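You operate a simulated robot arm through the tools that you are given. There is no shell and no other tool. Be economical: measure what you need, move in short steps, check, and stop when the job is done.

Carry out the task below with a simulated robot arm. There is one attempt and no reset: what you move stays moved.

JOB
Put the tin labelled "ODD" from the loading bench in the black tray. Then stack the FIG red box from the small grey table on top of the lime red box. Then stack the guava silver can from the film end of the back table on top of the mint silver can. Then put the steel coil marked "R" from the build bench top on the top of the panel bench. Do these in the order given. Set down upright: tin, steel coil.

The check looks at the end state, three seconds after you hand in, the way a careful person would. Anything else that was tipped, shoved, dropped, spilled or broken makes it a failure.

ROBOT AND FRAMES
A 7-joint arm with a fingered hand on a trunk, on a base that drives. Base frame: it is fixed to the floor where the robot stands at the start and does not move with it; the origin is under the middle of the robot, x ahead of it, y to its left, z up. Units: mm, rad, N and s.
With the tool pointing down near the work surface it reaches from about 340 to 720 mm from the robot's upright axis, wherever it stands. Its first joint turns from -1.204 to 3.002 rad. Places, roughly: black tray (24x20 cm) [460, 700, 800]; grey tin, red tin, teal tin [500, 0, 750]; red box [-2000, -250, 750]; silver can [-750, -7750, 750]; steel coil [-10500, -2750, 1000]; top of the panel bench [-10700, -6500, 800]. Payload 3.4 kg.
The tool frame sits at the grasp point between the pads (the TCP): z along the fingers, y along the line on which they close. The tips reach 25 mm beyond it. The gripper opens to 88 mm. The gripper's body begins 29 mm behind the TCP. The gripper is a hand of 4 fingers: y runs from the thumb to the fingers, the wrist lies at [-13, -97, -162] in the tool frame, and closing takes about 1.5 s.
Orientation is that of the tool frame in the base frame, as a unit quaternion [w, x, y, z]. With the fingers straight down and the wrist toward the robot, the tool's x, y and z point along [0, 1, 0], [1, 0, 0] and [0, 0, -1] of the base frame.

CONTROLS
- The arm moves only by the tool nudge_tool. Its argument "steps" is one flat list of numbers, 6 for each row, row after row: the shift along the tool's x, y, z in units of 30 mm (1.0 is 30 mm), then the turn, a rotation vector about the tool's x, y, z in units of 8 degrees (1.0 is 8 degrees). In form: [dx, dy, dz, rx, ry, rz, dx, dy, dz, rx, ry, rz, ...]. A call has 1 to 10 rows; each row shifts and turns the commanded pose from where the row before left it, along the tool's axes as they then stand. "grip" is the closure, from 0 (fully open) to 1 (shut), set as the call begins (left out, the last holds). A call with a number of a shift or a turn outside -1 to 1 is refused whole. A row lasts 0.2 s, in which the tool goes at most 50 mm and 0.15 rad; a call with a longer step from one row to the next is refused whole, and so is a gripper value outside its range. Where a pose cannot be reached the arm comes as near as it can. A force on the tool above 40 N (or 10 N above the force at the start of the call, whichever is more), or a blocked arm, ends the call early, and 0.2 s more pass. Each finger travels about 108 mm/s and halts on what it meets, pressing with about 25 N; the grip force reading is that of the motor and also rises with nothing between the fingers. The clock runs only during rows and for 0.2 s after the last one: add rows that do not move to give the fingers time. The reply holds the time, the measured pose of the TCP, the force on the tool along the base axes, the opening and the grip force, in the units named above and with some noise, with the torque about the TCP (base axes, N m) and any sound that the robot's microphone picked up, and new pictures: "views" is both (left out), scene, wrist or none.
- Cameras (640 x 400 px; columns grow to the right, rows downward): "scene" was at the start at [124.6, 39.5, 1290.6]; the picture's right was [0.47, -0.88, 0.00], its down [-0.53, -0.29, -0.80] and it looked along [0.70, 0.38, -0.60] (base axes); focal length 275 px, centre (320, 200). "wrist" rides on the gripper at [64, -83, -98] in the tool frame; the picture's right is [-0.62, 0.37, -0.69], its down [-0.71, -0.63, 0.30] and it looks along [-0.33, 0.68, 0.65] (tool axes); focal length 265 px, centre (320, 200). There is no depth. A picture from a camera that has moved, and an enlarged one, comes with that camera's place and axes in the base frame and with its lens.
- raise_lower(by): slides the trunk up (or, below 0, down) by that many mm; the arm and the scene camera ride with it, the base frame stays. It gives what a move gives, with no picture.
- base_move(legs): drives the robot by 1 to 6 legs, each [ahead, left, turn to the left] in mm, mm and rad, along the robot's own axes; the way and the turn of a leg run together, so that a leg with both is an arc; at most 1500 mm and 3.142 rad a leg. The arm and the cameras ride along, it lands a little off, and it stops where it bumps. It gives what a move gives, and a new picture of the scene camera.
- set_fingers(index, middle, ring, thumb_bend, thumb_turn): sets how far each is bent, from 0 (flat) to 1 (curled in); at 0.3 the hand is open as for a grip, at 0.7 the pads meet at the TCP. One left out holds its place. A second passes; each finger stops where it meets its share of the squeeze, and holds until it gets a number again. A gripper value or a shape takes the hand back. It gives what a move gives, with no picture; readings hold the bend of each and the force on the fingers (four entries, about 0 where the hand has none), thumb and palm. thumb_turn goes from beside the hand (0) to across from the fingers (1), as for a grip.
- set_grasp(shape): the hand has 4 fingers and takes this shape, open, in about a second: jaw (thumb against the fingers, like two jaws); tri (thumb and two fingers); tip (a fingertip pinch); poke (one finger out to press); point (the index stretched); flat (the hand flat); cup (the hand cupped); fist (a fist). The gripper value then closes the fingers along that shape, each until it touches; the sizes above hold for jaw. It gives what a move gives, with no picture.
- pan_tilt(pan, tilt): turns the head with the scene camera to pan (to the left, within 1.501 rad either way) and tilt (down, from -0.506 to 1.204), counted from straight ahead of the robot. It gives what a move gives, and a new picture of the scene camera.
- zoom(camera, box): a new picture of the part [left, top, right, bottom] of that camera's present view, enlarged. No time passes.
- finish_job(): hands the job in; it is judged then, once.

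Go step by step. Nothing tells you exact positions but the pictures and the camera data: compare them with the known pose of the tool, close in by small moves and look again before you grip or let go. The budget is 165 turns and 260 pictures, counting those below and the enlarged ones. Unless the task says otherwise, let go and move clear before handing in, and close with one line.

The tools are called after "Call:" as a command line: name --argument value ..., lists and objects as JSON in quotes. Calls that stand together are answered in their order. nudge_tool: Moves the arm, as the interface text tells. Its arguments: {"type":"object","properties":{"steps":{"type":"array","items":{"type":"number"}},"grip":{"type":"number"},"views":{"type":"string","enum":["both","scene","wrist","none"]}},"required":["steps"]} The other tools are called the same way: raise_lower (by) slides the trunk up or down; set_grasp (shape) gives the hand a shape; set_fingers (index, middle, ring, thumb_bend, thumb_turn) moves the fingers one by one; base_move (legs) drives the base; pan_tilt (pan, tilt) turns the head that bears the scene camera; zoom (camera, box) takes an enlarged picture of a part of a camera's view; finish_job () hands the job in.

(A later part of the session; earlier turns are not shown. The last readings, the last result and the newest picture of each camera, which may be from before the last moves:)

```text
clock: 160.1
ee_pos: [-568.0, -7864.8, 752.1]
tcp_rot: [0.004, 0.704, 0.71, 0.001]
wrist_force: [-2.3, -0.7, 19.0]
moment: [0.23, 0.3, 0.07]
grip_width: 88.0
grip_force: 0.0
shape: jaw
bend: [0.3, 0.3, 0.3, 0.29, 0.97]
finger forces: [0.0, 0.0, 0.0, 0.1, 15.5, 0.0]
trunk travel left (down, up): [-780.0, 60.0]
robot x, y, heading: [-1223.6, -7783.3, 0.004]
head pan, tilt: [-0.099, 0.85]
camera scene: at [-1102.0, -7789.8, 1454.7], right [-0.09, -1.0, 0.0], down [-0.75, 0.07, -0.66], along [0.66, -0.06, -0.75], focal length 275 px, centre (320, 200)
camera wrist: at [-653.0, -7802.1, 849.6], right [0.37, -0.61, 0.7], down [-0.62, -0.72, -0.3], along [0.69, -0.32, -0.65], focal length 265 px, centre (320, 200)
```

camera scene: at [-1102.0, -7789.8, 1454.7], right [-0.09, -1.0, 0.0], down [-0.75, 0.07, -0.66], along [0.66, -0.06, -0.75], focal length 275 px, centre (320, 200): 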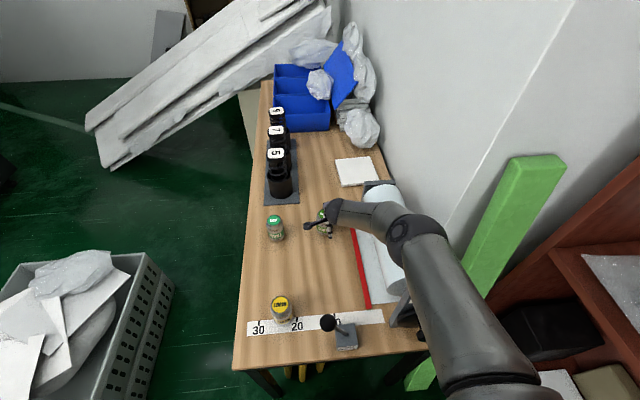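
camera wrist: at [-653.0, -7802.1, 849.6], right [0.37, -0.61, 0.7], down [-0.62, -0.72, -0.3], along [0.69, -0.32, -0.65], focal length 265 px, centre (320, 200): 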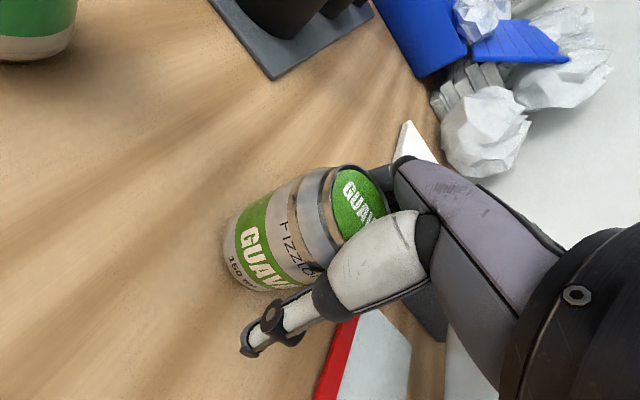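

Thumb base touches the can's rim (15 N). Back up 8 mm and look.

Call:
nudge_tool --steps '[0, 0, -0.15, 0, 0, 0, 0, 0, -0.15, 0, 0, 0, 0, 0, 0, 0, 0, 0]'

Call:
zoom --camera "scene" --box '[250, 180, 390, 268]'

```text
clock: 160.9
ee_pos: [-566.7, -7864.6, 755.5]
tcp_rot: [0.002, 0.704, 0.711, -0.003]
wrist_force: [-0.1, 0.2, -0.3]
moment: [0.03, 0.05, 0.01]
grip_width: 87.7
grip_force: 0.1
shape: jaw
bend: [0.3, 0.3, 0.3, 0.3, 0.97]
finger forces: [0.0, 0.0, 0.0, 0.0, 0.1, 0.1]
trunk travel left (down, up): [-780.0, 60.0]
robot x, y, heading: [-1226.7, -7780.5, 0.009]
head pan, tilt: [-0.099, 0.85]
camera scene: at [-1096.7, -7789.9, 1454.0], right [-0.09, -1.0, 0.0], down [-0.75, 0.07, -0.66], along [0.66, -0.06, -0.75], focal length 275 px, centre (320, 200)
camera wrist: at [-651.6, -7802.3, 854.8], right [0.37, -0.61, 0.7], down [-0.62, -0.72, -0.3], along [0.69, -0.32, -0.65], focal length 265 px, centre (320, 200)
```

scene: 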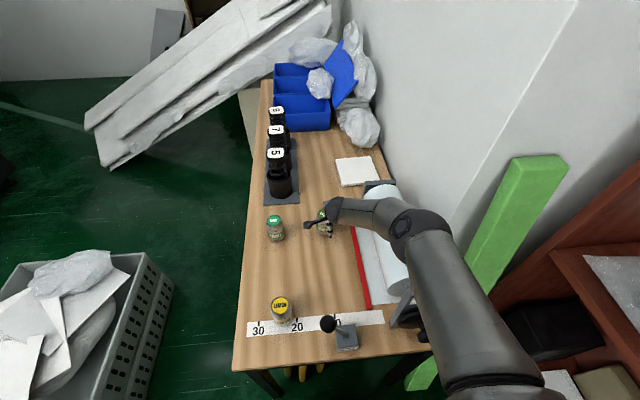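
wrist: 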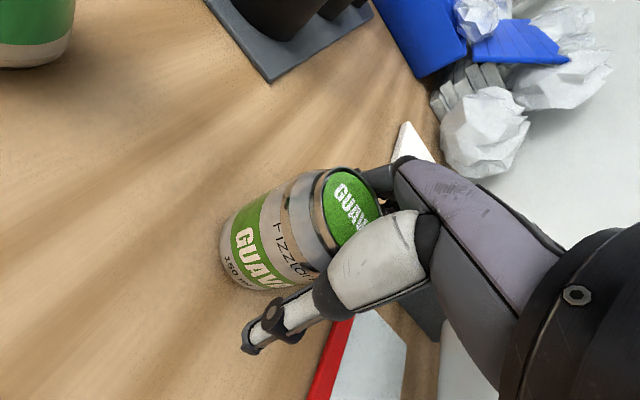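

```text
4.55 times, centred on (320, 224) of scene
camera zoom: at [-1096.7, -7789.9, 1454.0], right [-0.09, -1.0, 0.0], down [-0.75, 0.07, -0.66], along [0.66, -0.06, -0.75], focal length 1248 px, centre (320, 91)
```

zoom: 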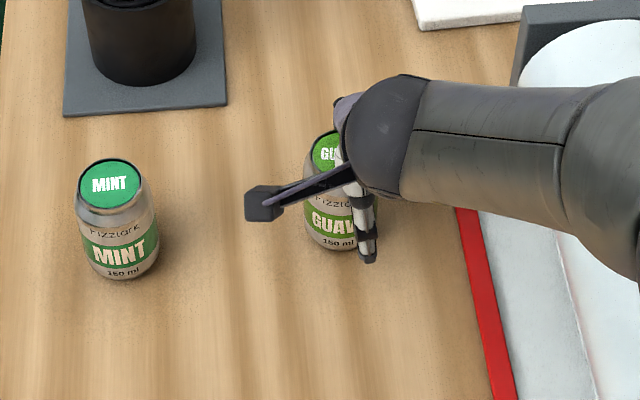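

Call:
zoom --camera "wrist" --box '[200, 140, 440, 320]'

Call:
pan_tilt --pan 0.4 --tilt 0.85

Call:
zoom --camera "scene" --box '[330, 130, 510, 240]'

```text
2.22 times, centred on (320, 230) of wrist
camera zoom: at [-651.6, -7802.3, 854.8], right [0.37, -0.61, 0.7], down [-0.62, -0.72, -0.3], along [0.69, -0.32, -0.65], focal length 590 px, centre (320, 133)
```

zoom: 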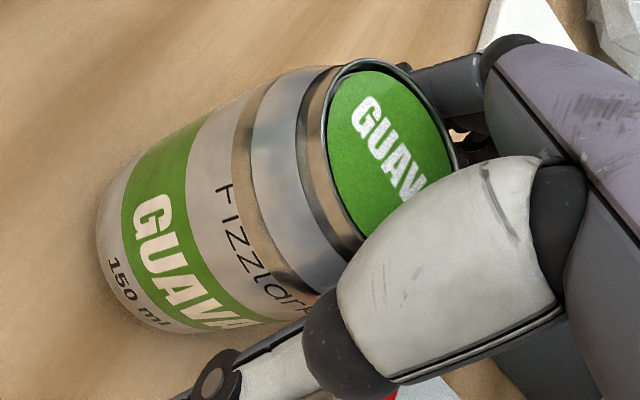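

```text
clock: 161.9
ee_pos: [-566.8, -7865.1, 756.5]
tcp_rot: [0.002, 0.704, 0.71, -0.001]
wrist_force: [0.0, -0.4, 0.0]
moment: [0.01, -0.03, 0.01]
grip_width: 87.7
grip_force: 0.1
shape: jaw
bend: [0.3, 0.3, 0.3, 0.3, 0.97]
finger forces: [0.0, 0.0, 0.1, 0.0, 0.0, 0.1]
trunk travel left (down, up): [-780.0, 60.0]
robot x, y, heading: [-1220.5, -7778.7, 0.008]
head pan, tilt: [0.4, 0.85]
camera scene: at [-1102.8, -7751.8, 1454.0], right [0.39, -0.92, 0.0], down [-0.69, -0.3, -0.66], along [0.61, 0.26, -0.75], focal length 275 px, centre (320, 200)
```

scene: 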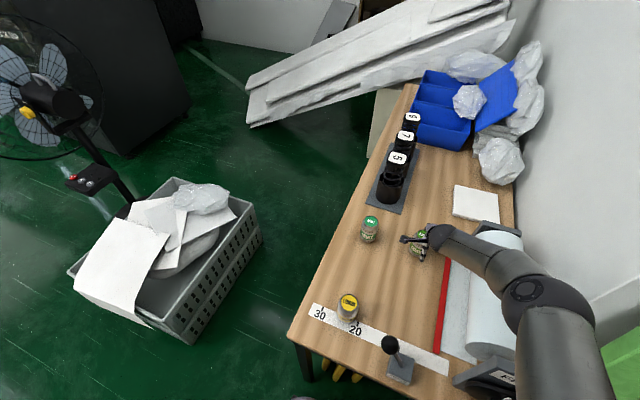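

```text
3.56 times, centred on (420, 185) of scene
camera zoom: at [-1102.8, -7751.8, 1454.0], right [0.39, -0.92, 0.0], down [-0.69, -0.3, -0.66], along [0.61, 0.26, -0.75], focal length 976 px, centre (-36, 253)
```

zoom: 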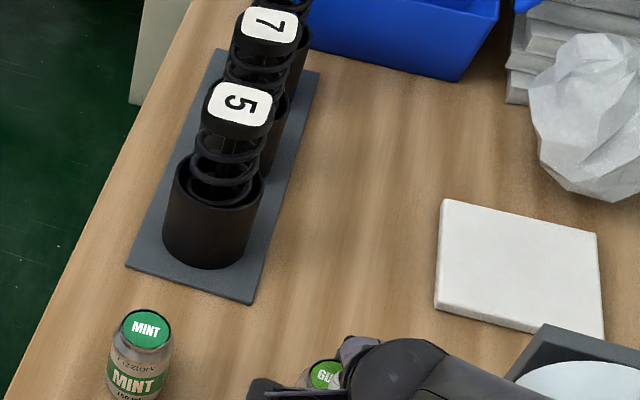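

The can top is really at z ≈ 779 and the can slid ~12 mm forward under the thumb base; it is upright near (−563, −7857). I'll shift 7 mm left and close here.

Call:
nudge_tool --steps '[0.12, 0, 0, 0, 0, 0, 0.12, 0, 0, 0, 0, 0, 0, 0, 0, 0, 0, 0]' --views "none"

Call:
nudge_tool --steps '[0, 0, 0, 0, 0, 0, 0, 0, 0, 0, 0, 0, 0, 0, 0, 0, 0, 0, 0, 0, 0, 0, 0, 0, 0, 0, 0, 0, 0, 0, 0, 0, 0, 0, 0, 0, 0, 0, 0, 0, 0, 0, 0, 0, 0, 0, 0, 0]' --grip 1

```text
clock: 162.7
ee_pos: [-566.9, -7857.8, 756.7]
tcp_rot: [0.001, 0.704, 0.71, -0.002]
wrist_force: [-0.3, 0.3, 0.4]
moment: [0.02, -0.02, 0.0]
grip_width: 88.0
grip_force: 0.0
shape: jaw
bend: [0.3, 0.3, 0.3, 0.3, 0.97]
finger forces: [0.0, 0.0, 0.0, 0.0, 0.1, 0.0]
trunk travel left (down, up): [-780.0, 60.0]
robot x, y, heading: [-1224.3, -7782.6, 0.005]
head pan, tilt: [0.4, 0.85]
```

```text
clock: 164.5
ee_pos: [-566.3, -7857.8, 756.7]
tcp_rot: [0.002, 0.704, 0.71, -0.003]
wrist_force: [-0.7, 0.5, 0.0]
moment: [0.02, 0.03, 0.0]
grip_width: 43.1
grip_force: 25.2
shape: jaw
bend: [0.74, 0.49, 0.51, 0.68, 1.0]
finger forces: [14.0, 6.7, 0.1, 0.0, 21.0, 0.0]
trunk travel left (down, up): [-780.0, 60.0]
robot x, y, heading: [-1221.7, -7783.4, 0.001]
head pan, tilt: [0.4, 0.85]
camera scene: at [-1102.7, -7751.8, 1454.0], right [0.39, -0.92, 0.0], down [-0.69, -0.3, -0.66], along [0.61, 0.26, -0.75], focal length 275 px, centre (320, 200)
camera wrist: at [-651.3, -7795.1, 855.2], right [0.37, -0.61, 0.7], down [-0.62, -0.72, -0.3], along [0.69, -0.32, -0.65], focal length 265 px, centre (320, 200)
```

scene: 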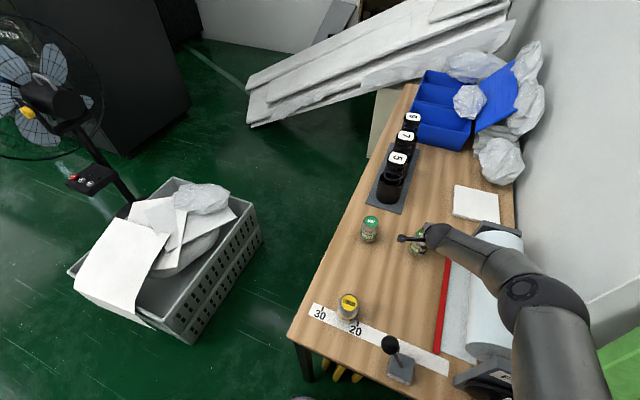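
wrist: 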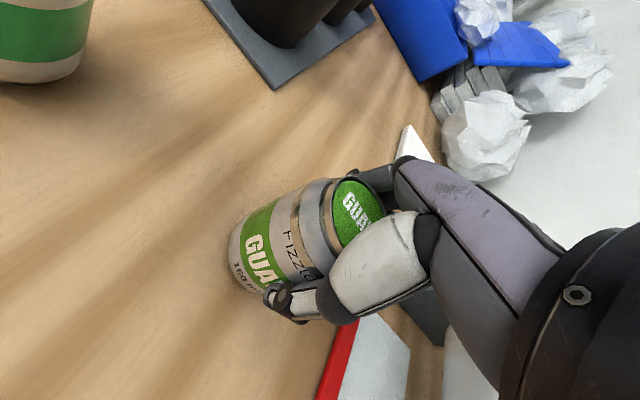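

Gripped. Lift a little and check.

Call:
nudge_tool --steps '[0, 0, -0.3, 0, 0, 0, 0, 0, -0.5, 0, 0, 0, 0, 0, -0.8, 0, 0, 0, 0, 0, -0.8, 0, 0, 0, 0, 0, -0.8, 0, 0, 0, 0, 0, -0.8, 0, 0, 0, 0, 0, 0, 0, 0, 0]'

Call:
zoom --camera "scene" --box '[330, 160, 510, 270]'

Call:
zoom --camera "wrist" --box '[200, 140, 440, 320]'

```text
clock: 166.1
ee_pos: [-566.4, -7857.0, 877.3]
tcp_rot: [0.002, 0.704, 0.71, -0.001]
wrist_force: [0.7, -0.8, -1.6]
moment: [0.0, -0.02, 0.01]
grip_width: 43.2
grip_force: 25.1
shape: jaw
bend: [0.74, 0.49, 0.51, 0.68, 1.0]
finger forces: [14.3, 6.5, 0.0, 0.0, 20.9, 0.1]
trunk travel left (down, up): [-780.0, 60.0]
robot x, y, heading: [-1222.1, -7781.7, 0.005]
head pan, tilt: [0.4, 0.85]
camera scene: at [-1102.0, -7751.8, 1454.0], right [0.39, -0.92, 0.0], down [-0.69, -0.3, -0.66], along [0.61, 0.26, -0.75], focal length 275 px, centre (320, 200)
camera wrist: at [-650.9, -7794.5, 974.7], right [0.37, -0.61, 0.7], down [-0.62, -0.72, -0.3], along [0.69, -0.32, -0.65], focal length 265 px, centre (320, 200)
```

scene: 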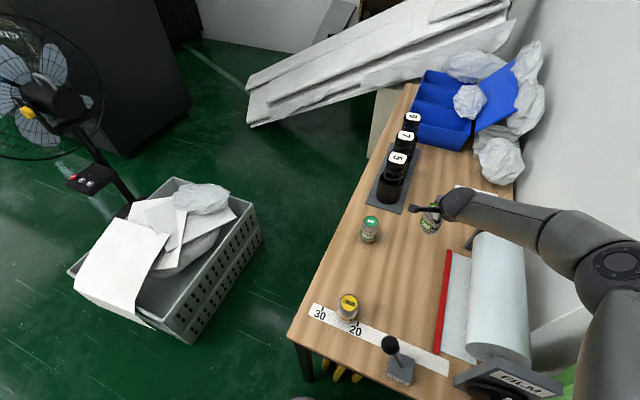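
wrist: 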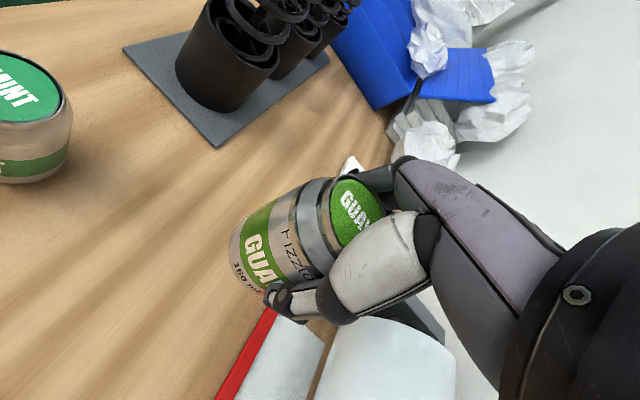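

```text
3.56 times, centred on (420, 215) of scene
camera zoom: at [-1102.0, -7751.8, 1454.0], right [0.39, -0.92, 0.0], down [-0.69, -0.3, -0.66], along [0.61, 0.26, -0.75], focal length 976 px, centre (-36, 147)
```

zoom: 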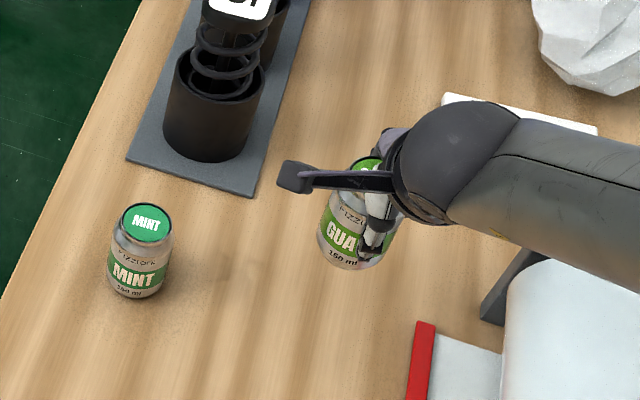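

```text
2.22 times, centred on (320, 230) of wrist
camera zoom: at [-650.9, -7794.5, 974.7], right [0.37, -0.61, 0.7], down [-0.62, -0.72, -0.3], along [0.69, -0.32, -0.65], focal length 590 px, centre (320, 133)
```

zoom: 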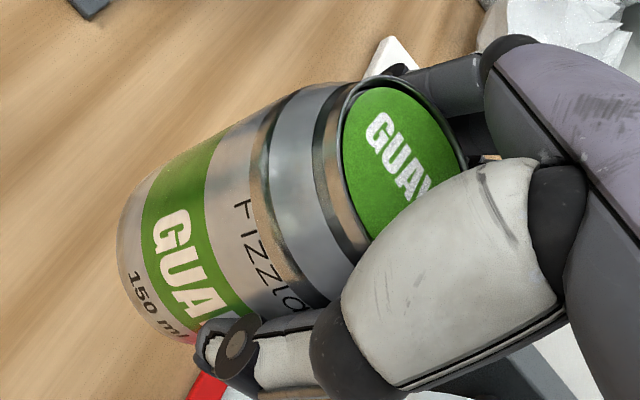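

Can is held upright, offset about (+5, +6) from the TCP. Mint is at (−572, −7697). Move over mint.

Call:
nudge_tool --steps '[0.73, -0.05, -0.1, 0, 0, 0, 0.73, -0.05, -0.1, 0, 0, 0, 0.73, -0.05, 0, 0, 0, 0, 0.73, -0.05, 0, 0, 0, 0, 0.73, -0.05, 0, 0, 0, 0, 0.73, -0.05, 0, 0, 0, 0, 0.73, -0.05, 0, 0, 0, 0, 0, 0, 0, 0, 0, 0]'

Call:
zoom --camera "scene" --box '[320, 160, 460, 260]'

Call:
zoom --camera "wrist" --box '[150, 180, 390, 340]'

```text
clock: 167.9
ee_pos: [-580.2, -7704.5, 881.6]
tcp_rot: [0.002, 0.704, 0.71, -0.002]
wrist_force: [-0.6, -0.1, -2.2]
moment: [0.02, -0.01, 0.01]
grip_width: 42.9
grip_force: 25.5
shape: jaw
bend: [0.74, 0.49, 0.51, 0.68, 1.0]
finger forces: [14.2, 6.6, 0.0, 0.1, 20.9, 0.0]
trunk travel left (down, up): [-780.0, 60.0]
robot x, y, heading: [-1223.3, -7782.6, 0.003]
head pan, tilt: [0.4, 0.85]
camera scene: at [-1102.4, -7752.3, 1454.0], right [0.39, -0.92, 0.0], down [-0.69, -0.3, -0.66], along [0.61, 0.26, -0.75], focal length 275 px, centre (320, 200)
camera wrist: at [-663.5, -7640.5, 980.3], right [0.37, -0.61, 0.7], down [-0.62, -0.72, -0.3], along [0.69, -0.32, -0.65], focal length 265 px, centre (320, 200)
```

scene: 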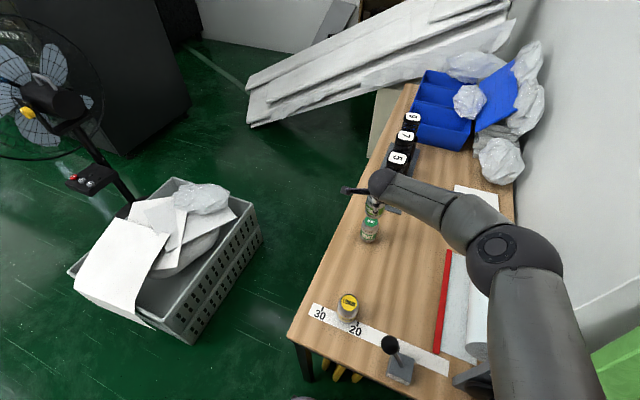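
wrist: 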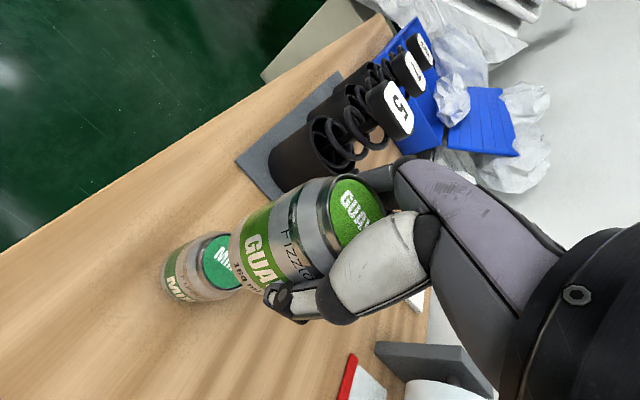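

```text
4.00 times, centred on (390, 210) of scene
camera zoom: at [-1102.4, -7752.3, 1454.0], right [0.39, -0.92, 0.0], down [-0.69, -0.3, -0.66], along [0.61, 0.26, -0.75], focal length 1098 px, centre (40, 160)
```

zoom: 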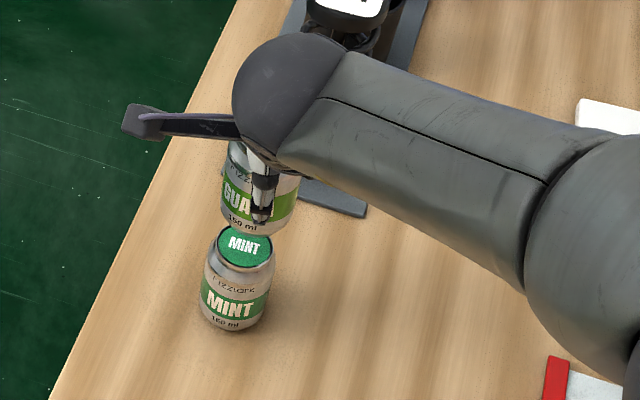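

```text
2.50 times, centred on (270, 260) of wrist
camera zoom: at [-663.5, -7640.5, 980.3], right [0.37, -0.61, 0.7], down [-0.62, -0.72, -0.3], along [0.69, -0.32, -0.65], focal length 664 px, centre (445, 50)
```

zoom: 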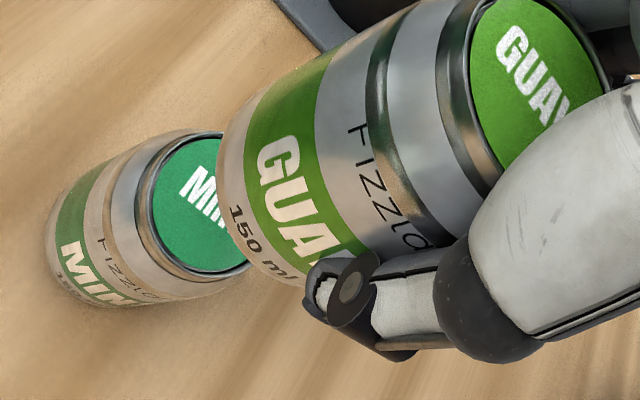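

Estimate guava ~6 mm too far and 2 mm right. Correct and lower to a small gap, then recheck.

Call:
nudge_tool --steps '[0.08, -0.2, 0.2, 0, 0, 0, 0, 0, 0.3, 0, 0, 0, 0, 0, 0.3, 0, 0, 0, 0, 0, 0.15, 0, 0, 0, 0, 0, 0, 0, 0, 0]' --views "none"

Call:
zoom --camera "scene" --box '[330, 180, 430, 255]'

Call:
zoom --camera "wrist" --box '[150, 170, 350, 330]'

```text
clock: 169.1
ee_pos: [-584.8, -7701.5, 852.4]
tcp_rot: [0.002, 0.704, 0.71, -0.002]
wrist_force: [-0.5, -0.5, -1.4]
moment: [-0.05, 0.02, 0.02]
grip_width: 43.3
grip_force: 25.4
shape: jaw
bend: [0.74, 0.49, 0.51, 0.68, 1.0]
finger forces: [14.2, 6.7, 0.0, 0.0, 20.8, 0.0]
trunk travel left (down, up): [-780.0, 60.0]
robot x, y, heading: [-1226.0, -7782.4, 0.002]
head pan, tilt: [0.4, 0.85]
```

```text
5.33 times, centred on (380, 218) of scene
camera zoom: at [-1102.5, -7751.6, 1454.0], right [0.39, -0.92, 0.0], down [-0.69, -0.3, -0.66], along [0.61, 0.26, -0.75], focal length 1465 px, centre (0, 107)
```

zoom: 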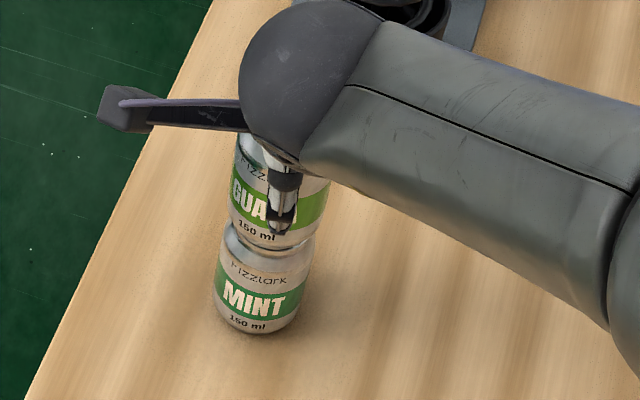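

```text
2.50 times, centred on (250, 250) of wrist
camera zoom: at [-669.8, -7638.5, 951.3], right [0.37, -0.61, 0.7], down [-0.62, -0.72, -0.3], along [0.69, -0.32, -0.65], focal length 664 px, centre (495, 75)
```

zoom: 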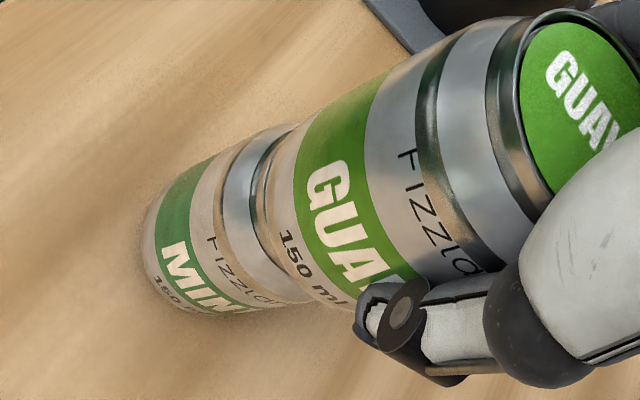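

Close to aligned; nudge 3 mm forward and lower to contact.

Call:
nudge_tool --steps '[0, 0.1, 0.1, 0, 0, 0, 0, 0, 0.1, 0, 0, 0, 0, 0, 0, 0, 0, 0]' --views "none"

Call:
nudge_tool --steps '[0, 0, 0.1, 0, 0, 0, 0, 0, 0, 0, 0, 0]' --views "none"

Call:
nudge_tool --steps '[0, 0, 0.07, 0, 0, 0, 0, 0, 0, 0, 0, 0]' --views "none"

```text
clock: 169.9
ee_pos: [-582.2, -7700.9, 846.2]
tcp_rot: [0.002, 0.704, 0.71, -0.002]
wrist_force: [0.3, 0.7, -1.5]
moment: [0.01, -0.01, 0.01]
grip_width: 43.1
grip_force: 25.1
shape: jaw
bend: [0.74, 0.49, 0.51, 0.68, 1.0]
finger forces: [14.2, 6.6, 0.0, 0.0, 20.9, 0.0]
trunk travel left (down, up): [-780.0, 60.0]
robot x, y, heading: [-1220.2, -7777.6, 0.002]
head pan, tilt: [0.4, 0.85]
```

```text
clock: 170.5
ee_pos: [-581.5, -7701.4, 843.8]
tcp_rot: [0.002, 0.704, 0.71, -0.001]
wrist_force: [-0.2, -0.3, 0.6]
moment: [-0.01, -0.05, 0.04]
grip_width: 43.2
grip_force: 25.0
shape: jaw
bend: [0.74, 0.49, 0.51, 0.68, 1.0]
finger forces: [14.4, 6.7, 0.1, 0.1, 21.0, 0.0]
trunk travel left (down, up): [-780.0, 60.0]
robot x, y, heading: [-1222.9, -7783.5, 0.009]
head pan, tilt: [0.4, 0.85]
```

```text
clock: 171.1
ee_pos: [-581.7, -7702.2, 843.0]
tcp_rot: [0.003, 0.704, 0.71, -0.001]
wrist_force: [1.1, -0.2, 8.4]
moment: [0.01, -0.05, 0.01]
grip_width: 42.9
grip_force: 25.3
shape: jaw
bend: [0.74, 0.49, 0.51, 0.68, 1.0]
finger forces: [15.1, 7.2, 0.1, 0.1, 21.5, 0.0]
trunk travel left (down, up): [-780.0, 60.0]
robot x, y, heading: [-1225.4, -7778.3, 0.004]
head pan, tilt: [0.4, 0.85]
```

Contact at z ≈ 843. Check the alignment from both views before letting go.

Call:
zoom --camera "scene" --box '[335, 190, 415, 250]'

Call:
zoom --camera "wrist" --box '[150, 170, 350, 330]'

```text
6.67 times, centred on (375, 220) of scene
camera zoom: at [-1104.4, -7752.0, 1454.3], right [0.39, -0.92, 0.0], down [-0.69, -0.3, -0.66], along [0.61, 0.26, -0.75], focal length 1831 px, centre (-47, 67)
```

zoom: 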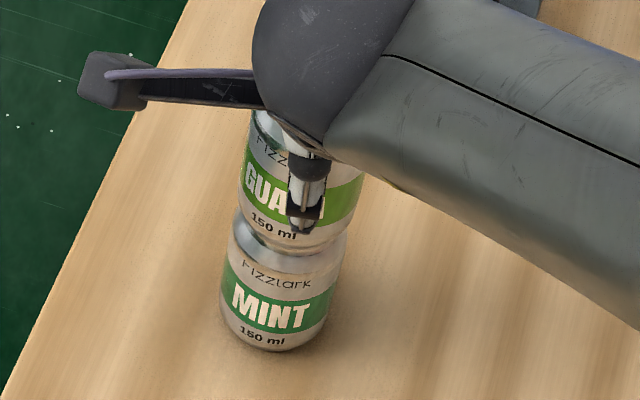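

```text
2.50 times, centred on (250, 250) of wrist
camera zoom: at [-667.0, -7639.1, 942.0], right [0.37, -0.61, 0.7], down [-0.62, -0.72, -0.3], along [0.69, -0.32, -0.65], focal length 664 px, centre (495, 75)
```

zoom: 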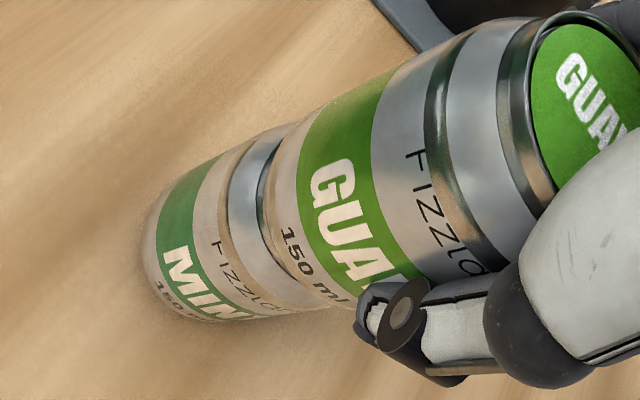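

Alignment looks good. Relieve pressure and open.

Call:
nudge_tool --steps '[0, 0, -0.06, 0, 0, 0, 0, 0, 0, 0, 0, 0, 0, 0, 0, 0, 0, 0]' --views "none"

Call:
nudge_tool --steps '[0, 0, 0, 0, 0, 0, 0, 0, 0, 0, 0, 0, 0, 0, 0, 0, 0, 0, 0, 0, 0, 0, 0, 0, 0, 0, 0, 0, 0, 0, 0, 0, 0, 0, 0, 0]' --grip 0

```text
clock: 171.9
ee_pos: [-583.0, -7701.9, 843.0]
tcp_rot: [0.003, 0.704, 0.71, -0.002]
wrist_force: [0.5, -0.7, 4.3]
moment: [0.03, -0.08, -0.01]
grip_width: 43.2
grip_force: 25.0
shape: jaw
bend: [0.74, 0.49, 0.51, 0.68, 1.0]
finger forces: [15.2, 7.2, 0.0, 0.0, 21.6, 0.0]
trunk travel left (down, up): [-780.0, 60.0]
robot x, y, heading: [-1223.1, -7781.7, 0.004]
head pan, tilt: [0.4, 0.85]
```

```text
clock: 173.3
ee_pos: [-581.9, -7702.6, 842.9]
tcp_rot: [0.003, 0.704, 0.71, -0.002]
wrist_force: [-0.1, -0.3, 0.6]
moment: [-0.01, 0.01, 0.01]
grip_width: 87.9
grip_force: 0.1
shape: jaw
bend: [0.3, 0.3, 0.3, 0.3, 0.98]
finger forces: [0.0, 0.0, 0.0, 0.0, 0.0, 0.1]
trunk travel left (down, up): [-780.0, 60.0]
robot x, y, heading: [-1222.9, -7781.1, 0.007]
head pan, tilt: [0.4, 0.85]
camera scene: at [-1102.7, -7751.7, 1454.0], right [0.39, -0.92, 0.0], down [-0.69, -0.3, -0.66], along [0.61, 0.26, -0.75], focal length 275 px, centre (320, 200)
camera wrist: at [-666.3, -7638.9, 942.2], right [0.37, -0.61, 0.7], down [-0.62, -0.72, -0.3], along [0.69, -0.32, -0.65], focal length 265 px, centre (320, 200)
```

scene: 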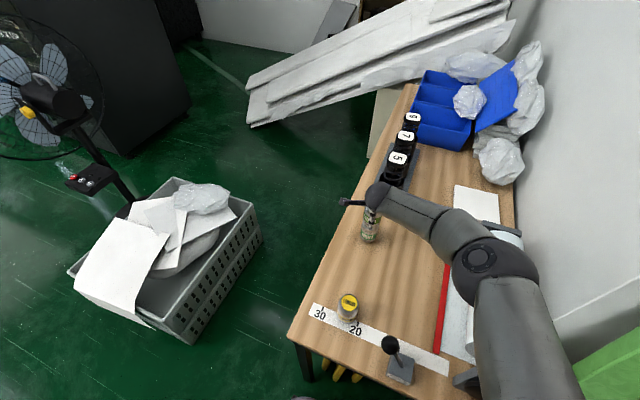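
wrist: 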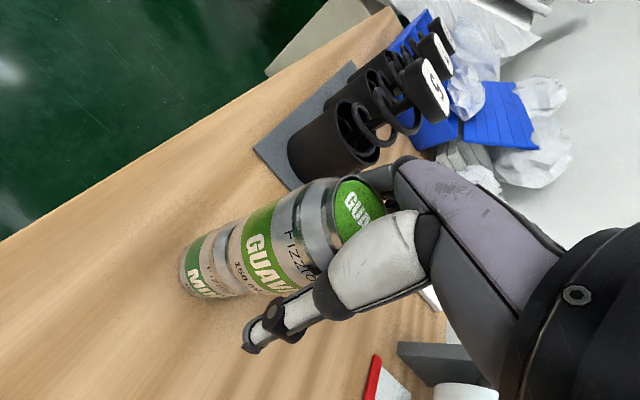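

Standing. Rise straight up.

Call:
nudge_tool --steps '[0, 0, -0.2, 0, 0, 0, 0, 0, -0.3, 0, 0, 0, 0, 0, -0.6, 0, 0, 0, 0, 0, -0.8, 0, 0, 0, 0, 0, -1, 0, 0, 0, 0, 0, -1, 0, 0, 0, 0, 0, -1, 0, 0, 0, 0, 0, -1, 0, 0, 0, 0, 0, -1, 0, 0, 0, 0, 0, 0, 0, 0, 0]'

Call:
zoom --camera "scene" --box '[320, 160, 460, 260]'

```text
clock: 175.5
ee_pos: [-580.7, -7700.6, 1050.0]
tcp_rot: [0.003, 0.704, 0.71, -0.002]
wrist_force: [0.2, 0.0, 1.3]
moment: [-0.01, 0.03, 0.0]
grip_width: 88.1
grip_force: 0.1
shape: jaw
bend: [0.3, 0.3, 0.3, 0.3, 0.98]
finger forces: [0.0, 0.0, 0.1, 0.0, 0.0, 0.0]
trunk travel left (down, up): [-780.0, 60.0]
robot x, y, heading: [-1224.3, -7781.8, 0.003]
head pan, tilt: [0.4, 0.85]
camera scene: at [-1102.5, -7751.7, 1454.0], right [0.39, -0.92, 0.0], down [-0.69, -0.3, -0.66], along [0.61, 0.26, -0.75], focal length 275 px, centre (320, 200)
camera wrist: at [-666.3, -7638.0, 1148.7], right [0.37, -0.61, 0.7], down [-0.62, -0.72, -0.3], along [0.69, -0.32, -0.65], focal length 265 px, centre (320, 200)
```

scene: 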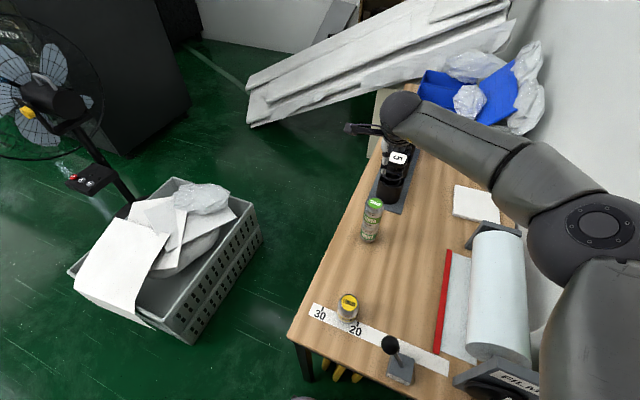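
wrist: 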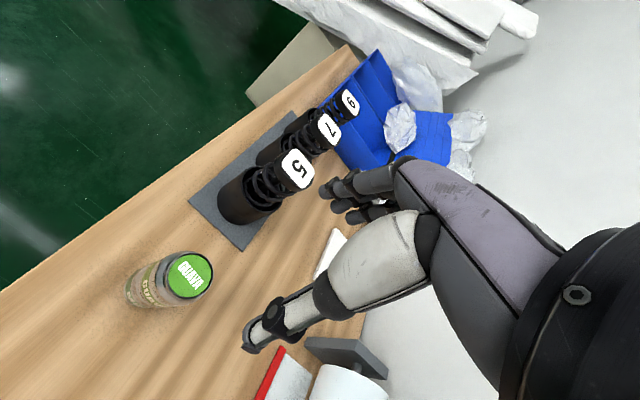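

```text
4.00 times, centred on (390, 210) of scene
camera zoom: at [-1102.5, -7751.7, 1454.0], right [0.39, -0.92, 0.0], down [-0.69, -0.3, -0.66], along [0.61, 0.26, -0.75], focal length 1098 px, centre (40, 160)
```

zoom: 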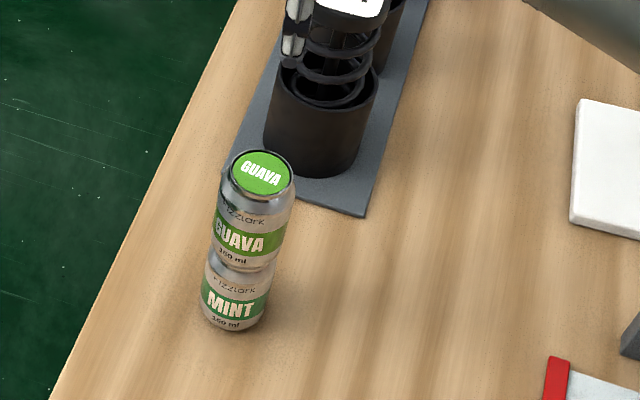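

Guava stands cleanly on mint. Back off, retract the arm, lower the trunk and leave the nook.

Call:
base_move --legs '[[-118, 0, 0]]'

Call:
nudge_tool --steps '[0, -0.9, 0, 0, 0, 0, 0, -0.9, 0, 0, 0, 0, 0, -0.9, 0, 0, 0, 0, 0, -0.9, 0, 0, 0, 0, 0, -0.9, 0, 0, 0, 0, 0, -0.9, 0, 0, 0, 0, 0, -0.9, 0, 0, 0, 0, 0, -0.9, 0, 0, 0, 0, 0, 0, 0, 0, 0, 0]'

```text
clock: 176.7
ee_pos: [-699.4, -7702.6, 1049.0]
tcp_rot: [0.004, 0.704, 0.71, -0.002]
wrist_force: [0.5, 0.3, 0.0]
moment: [-0.02, -0.03, -0.02]
grip_width: 87.5
grip_force: 0.1
shape: jaw
bend: [0.3, 0.3, 0.3, 0.3, 0.98]
finger forces: [0.0, 0.0, 0.0, 0.1, 0.0, 0.0]
trunk travel left (down, up): [-780.0, 60.0]
robot x, y, heading: [-1340.4, -7780.6, 0.005]
head pan, tilt: [0.4, 0.85]
camera scene: at [-1220.9, -7752.4, 1454.1], right [0.39, -0.92, 0.0], down [-0.69, -0.3, -0.66], along [0.61, 0.26, -0.75], focal length 275 px, centre (320, 200)
```

scene: 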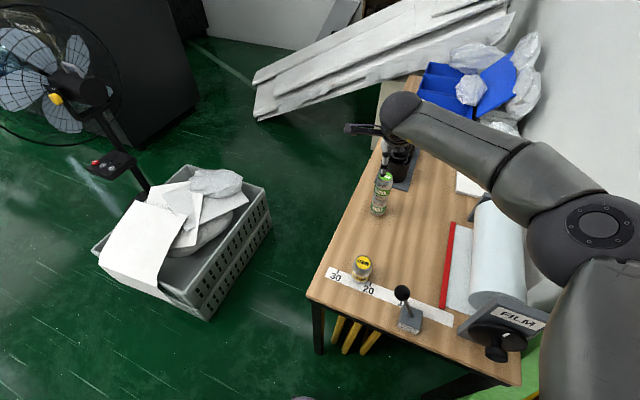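

```text
clock: 178.7
ee_pos: [-916.0, -7702.9, 1049.4]
tcp_rot: [0.002, 0.705, 0.71, -0.002]
wrist_force: [1.0, 0.0, 0.0]
moment: [0.01, -0.02, 0.01]
grip_width: 87.8
grip_force: 0.0
shape: jaw
bend: [0.3, 0.3, 0.3, 0.3, 0.98]
finger forces: [0.0, 0.1, 0.0, 0.0, 0.0, 0.0]
trunk travel left (down, up): [-780.0, 60.0]
robot x, y, heading: [-1337.6, -7779.4, 0.009]
head pan, tilt: [0.4, 0.85]
camera scene: at [-1220.1, -7752.4, 1454.0], right [0.39, -0.92, 0.0], down [-0.69, -0.3, -0.66], along [0.61, 0.26, -0.75], focal length 275 px, centre (320, 200)
camera wrist: at [-1000.7, -7640.0, 1147.9], right [0.37, -0.61, 0.7], down [-0.62, -0.72, -0.3], along [0.69, -0.32, -0.65], focal length 265 px, centre (320, 200)
```

scene: 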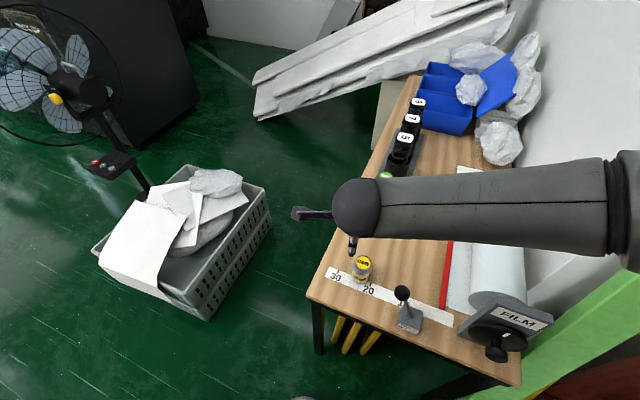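
wrist: 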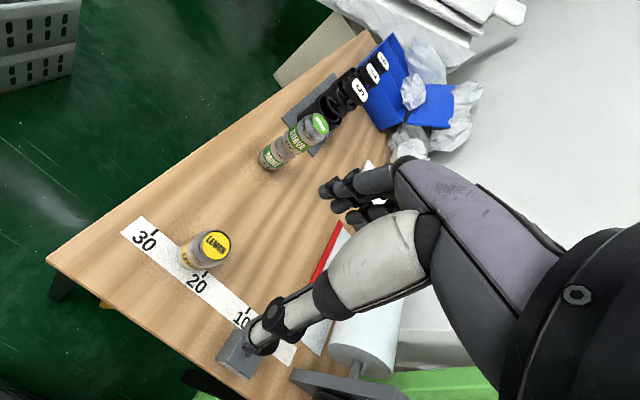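

Strafe out through the gap and turn to face −x.

Call:
base_move --legs '[[0, 1500, 0], [0, 0, 3.136]]'

Call:
pan_tilt --pan 0.0 --tilt 0.25

Call:
pan_tilt --pan -0.8 --tilt 0.3

```text
clock: 193.4
ee_pos: [-1766.2, -6377.1, 1048.8]
tcp_rot: [0.003, -0.707, 0.707, 0.003]
wrist_force: [0.6, -1.5, 0.0]
moment: [0.01, 0.0, 0.02]
grip_width: 87.5
grip_force: 0.0
shape: jaw
bend: [0.3, 0.3, 0.3, 0.3, 0.98]
finger forces: [0.1, 0.0, 0.1, 0.0, 0.1, 0.1]
trunk travel left (down, up): [-780.0, 60.0]
robot x, y, heading: [-1340.0, -6301.6, 3.141]
head pan, tilt: [0.4, 0.85]
camera scene: at [-1465.1, -6333.3, 1454.0], right [-0.39, 0.92, 0.0], down [0.69, 0.29, -0.66], along [-0.61, -0.26, -0.75], focal length 275 px, centre (320, 200)
```

scene: 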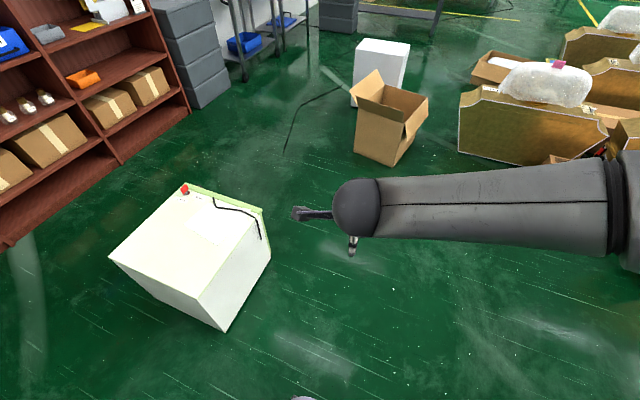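

```text
clock: 194.4
ee_pos: [-1765.4, -6377.2, 1047.6]
tcp_rot: [-0.003, 0.708, -0.706, -0.002]
wrist_force: [-0.5, 0.1, 0.1]
moment: [0.0, -0.01, 0.01]
grip_width: 87.7
grip_force: 0.1
shape: jaw
bend: [0.3, 0.3, 0.3, 0.3, 0.98]
finger forces: [0.0, 0.0, 0.0, 0.0, 0.1, 0.1]
trunk travel left (down, up): [-780.0, 60.0]
robot x, y, heading: [-1340.4, -6303.2, 3.135]
head pan, tilt: [0.0, 0.25]
camera scene: at [-1486.5, -6302.9, 1507.1], right [0.0, 1.0, 0.0], down [0.25, 0.0, -0.97], along [-0.97, 0.0, -0.25], focal length 275 px, centre (320, 200)
```

scene: 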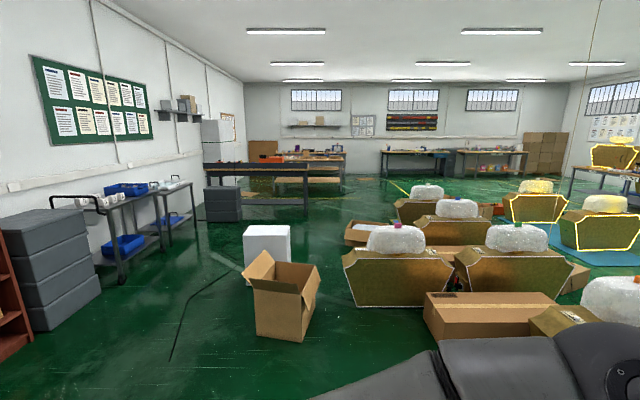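

```text
clock: 195.5
ee_pos: [-1766.3, -6377.4, 1049.1]
tcp_rot: [-0.003, 0.708, -0.706, -0.003]
wrist_force: [0.5, -0.1, 0.8]
moment: [0.04, -0.01, -0.02]
grip_width: 87.6
grip_force: 0.0
shape: jaw
bend: [0.3, 0.3, 0.3, 0.3, 0.98]
finger forces: [0.1, 0.0, 0.0, 0.1, 0.0, 0.1]
trunk travel left (down, up): [-780.0, 60.0]
robot x, y, heading: [-1338.2, -6302.9, 3.142]
head pan, tilt: [-0.799, 0.3]
camera scene: at [-1458.1, -6236.0, 1502.4], right [0.72, 0.7, 0.0], down [0.21, -0.21, -0.96], along [-0.67, 0.69, -0.3], focal length 275 px, centre (320, 200)
```

scene: 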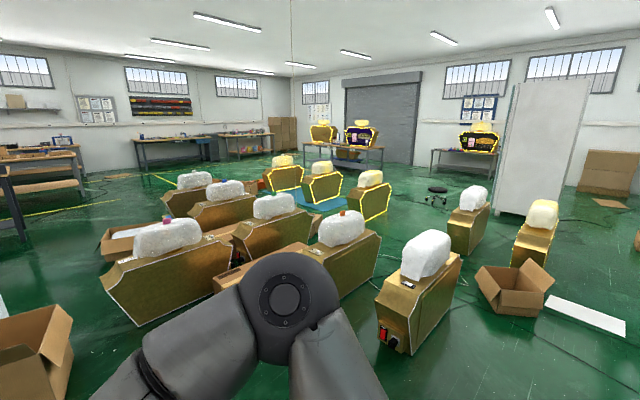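

I have a floor map: go left of the cardboard and white boxes along y ≈ −7600, then see the benches ahead.

Call:
base_move --legs '[[1300, 0, 0], [0, 1300, 0], [1400, 0, 0]]'

Call:
pan_tilt --pan 0.0 --tilt 0.35

Call:
pan_tilt --pan -0.6 --tilt 0.45

```text
clock: 214.7
ee_pos: [-4450.4, -7685.2, 1048.4]
tcp_rot: [-0.002, 0.71, -0.704, -0.002]
wrist_force: [-0.3, -0.4, 0.0]
moment: [-0.03, -0.01, -0.02]
grip_width: 87.6
grip_force: 0.0
shape: jaw
bend: [0.3, 0.3, 0.3, 0.3, 0.98]
finger forces: [0.0, 0.1, 0.1, 0.0, 0.1, 0.0]
trunk travel left (down, up): [-780.0, 60.0]
robot x, y, heading: [-4023.7, -7605.0, -3.138]
head pan, tilt: [-0.799, 0.3]
camera scene: at [-4142.5, -7542.4, 1502.4], right [0.71, 0.7, 0.0], down [0.21, -0.21, -0.96], along [-0.67, 0.68, -0.3], focal length 275 px, centre (320, 200)
```

scene: 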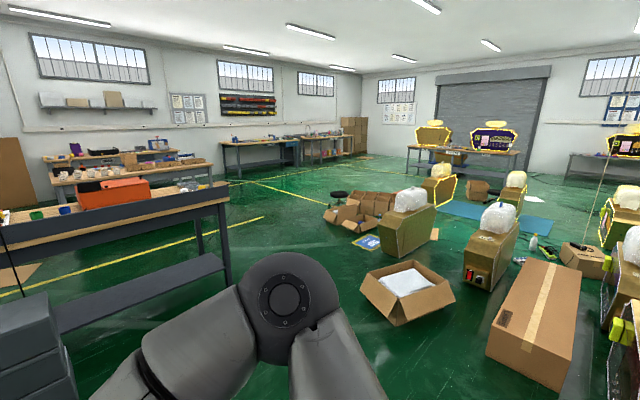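

```text
clock: 215.8
ee_pos: [-4449.9, -7684.8, 1048.2]
tcp_rot: [-0.003, 0.71, -0.704, -0.003]
wrist_force: [0.0, 0.8, 0.1]
moment: [0.03, -0.02, 0.01]
grip_width: 87.4
grip_force: 0.0
shape: jaw
bend: [0.3, 0.3, 0.3, 0.3, 0.98]
finger forces: [0.0, 0.0, 0.0, 0.1, 0.0, 0.1]
trunk travel left (down, up): [-780.0, 60.0]
robot x, y, heading: [-4024.4, -7606.6, -3.141]
head pan, tilt: [0.0, 0.351]
camera scene: at [-4170.1, -7609.3, 1497.7], right [0.0, 1.0, 0.0], down [0.34, 0.0, -0.94], along [-0.94, 0.0, -0.34], focal length 275 px, centre (320, 200)
```

scene: 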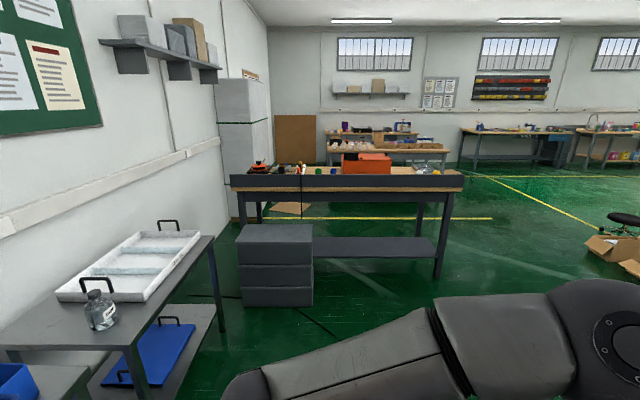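

```text
clock: 216.8
ee_pos: [-4449.6, -7685.4, 1049.7]
tcp_rot: [-0.002, 0.71, -0.704, -0.003]
wrist_force: [-0.6, -0.2, 0.1]
moment: [0.04, -0.02, 0.0]
grip_width: 87.8
grip_force: 0.1
shape: jaw
bend: [0.3, 0.3, 0.3, 0.3, 0.98]
finger forces: [0.1, 0.1, 0.1, 0.0, 0.0, 0.0]
trunk travel left (down, up): [-780.0, 60.0]
robot x, y, heading: [-4025.3, -7606.2, -3.138]
head pan, tilt: [-0.6, 0.45]
camera scene: at [-4153.1, -7557.5, 1488.5], right [0.56, 0.83, 0.0], down [0.36, -0.24, -0.9], along [-0.75, 0.5, -0.44], focal length 275 px, centre (320, 200)
```

scene: 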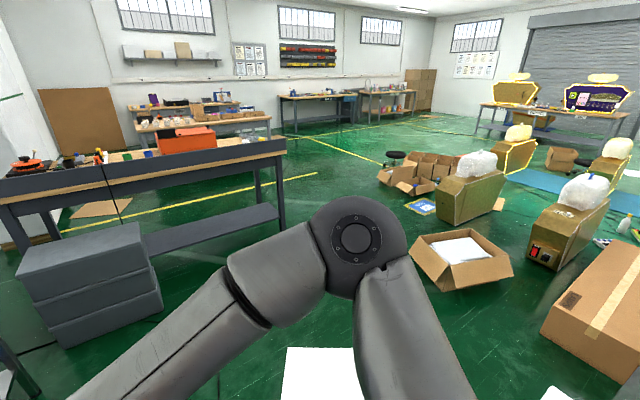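

The lane is clear: ahead past the open box, then right to y ≈ −6280, and ahead past the dark bench's right end (y −6550).

Call:
base_move --legs '[[1350, 0, 0], [0, -1330, 0], [1500, 0, 0]]'

Call:
base_move --legs '[[1000, 0, 0]]'

Call:
pan_tilt --pan 0.0 --tilt 0.3

Call:
pan_tilt --pan -0.9 --tilt 0.35

```text
clock: 236.9
ee_pos: [-7270.3, -6279.5, 1049.5]
tcp_rot: [0.002, -0.693, 0.721, 0.001]
wrist_force: [-0.5, 0.5, -0.7]
moment: [-0.01, 0.0, -0.02]
grip_width: 87.7
grip_force: 0.0
shape: jaw
bend: [0.3, 0.3, 0.3, 0.3, 0.98]
finger forces: [0.1, 0.1, 0.0, 0.0, 0.0, 0.0]
trunk travel left (down, up): [-780.0, 60.0]
robot x, y, heading: [-6845.8, -6220.0, 3.103]
head pan, tilt: [-0.6, 0.45]
camera scene: at [-6969.1, -6165.7, 1488.5], right [0.6, 0.8, 0.0], down [0.35, -0.26, -0.9], along [-0.72, 0.54, -0.44], focal length 275 px, centre (320, 200)
```

scene: 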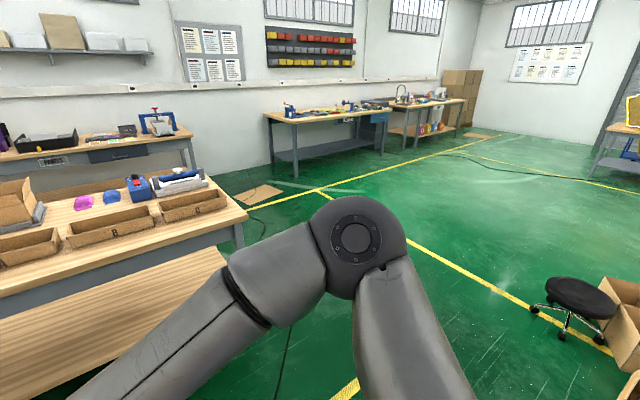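

```text
clock: 242.0
ee_pos: [-8253.9, -6242.7, 1049.6]
tcp_rot: [0.003, -0.695, 0.719, 0.003]
wrist_force: [0.2, 0.7, -0.2]
moment: [0.01, -0.03, 0.01]
grip_width: 87.7
grip_force: 0.1
shape: jaw
bend: [0.3, 0.3, 0.3, 0.3, 0.98]
finger forces: [0.0, 0.0, 0.0, 0.0, 0.0, 0.0]
trunk travel left (down, up): [-780.0, 60.0]
robot x, y, heading: [-7826.8, -6181.3, 3.108]
head pan, tilt: [-0.6, 0.45]
camera scene: at [-7951.2, -6127.4, 1488.5], right [0.6, 0.8, 0.0], down [0.35, -0.26, -0.9], along [-0.72, 0.54, -0.44], focal length 275 px, centre (320, 200)
```

scene: 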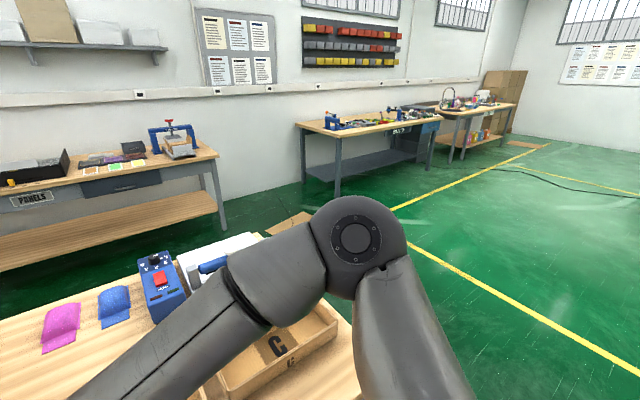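

```text
clock: 243.0
ee_pos: [-8253.4, -6243.2, 1048.5]
tcp_rot: [0.002, -0.695, 0.719, 0.004]
wrist_force: [-0.5, -0.2, 0.0]
moment: [0.04, 0.03, 0.02]
grip_width: 87.7
grip_force: 0.1
shape: jaw
bend: [0.3, 0.3, 0.3, 0.3, 0.98]
finger forces: [0.0, 0.0, 0.0, 0.0, 0.1, 0.0]
trunk travel left (down, up): [-780.0, 60.0]
robot x, y, heading: [-7824.9, -6183.0, 3.103]
head pan, tilt: [0.0, 0.3]
camera scene: at [-7970.6, -6178.5, 1502.4], right [0.04, 1.0, 0.0], down [0.3, -0.01, -0.96], along [-0.95, 0.04, -0.3], focal length 275 px, centre (320, 200)
```

scene: 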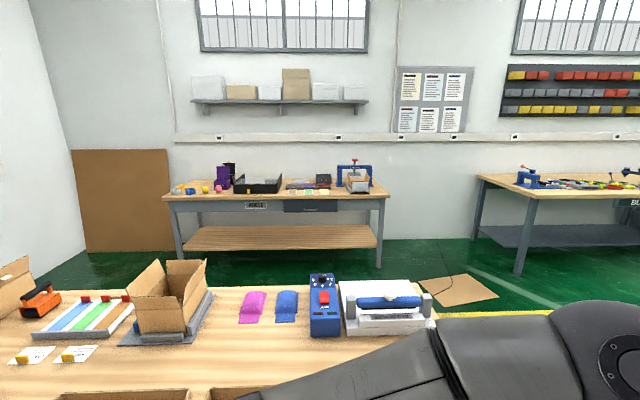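

```text
clock: 244.2
ee_pos: [-8252.4, -6242.5, 1048.7]
tcp_rot: [0.002, -0.694, 0.72, 0.002]
wrist_force: [-0.3, -0.2, -0.6]
moment: [0.01, -0.01, 0.02]
grip_width: 87.7
grip_force: 0.1
shape: jaw
bend: [0.3, 0.3, 0.3, 0.3, 0.98]
finger forces: [0.0, 0.0, 0.0, 0.0, 0.0, 0.0]
trunk travel left (down, up): [-780.0, 60.0]
robot x, y, heading: [-7827.2, -6183.9, 3.104]
head pan, tilt: [-0.901, 0.351]
camera scene: at [-7932.4, -6107.1, 1497.7], right [0.81, 0.59, 0.0], down [0.2, -0.28, -0.94], along [-0.56, 0.76, -0.34], focal length 275 px, centre (320, 200)
```

scene: 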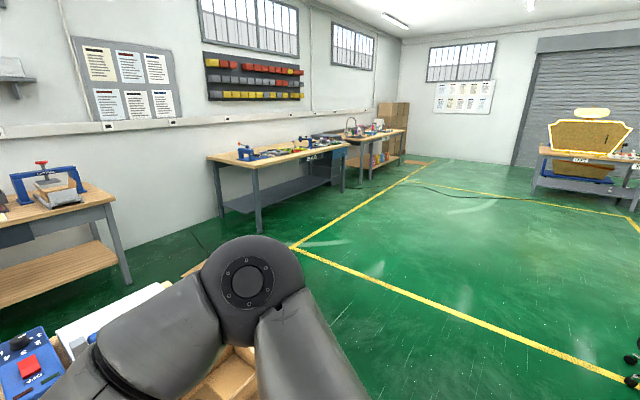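

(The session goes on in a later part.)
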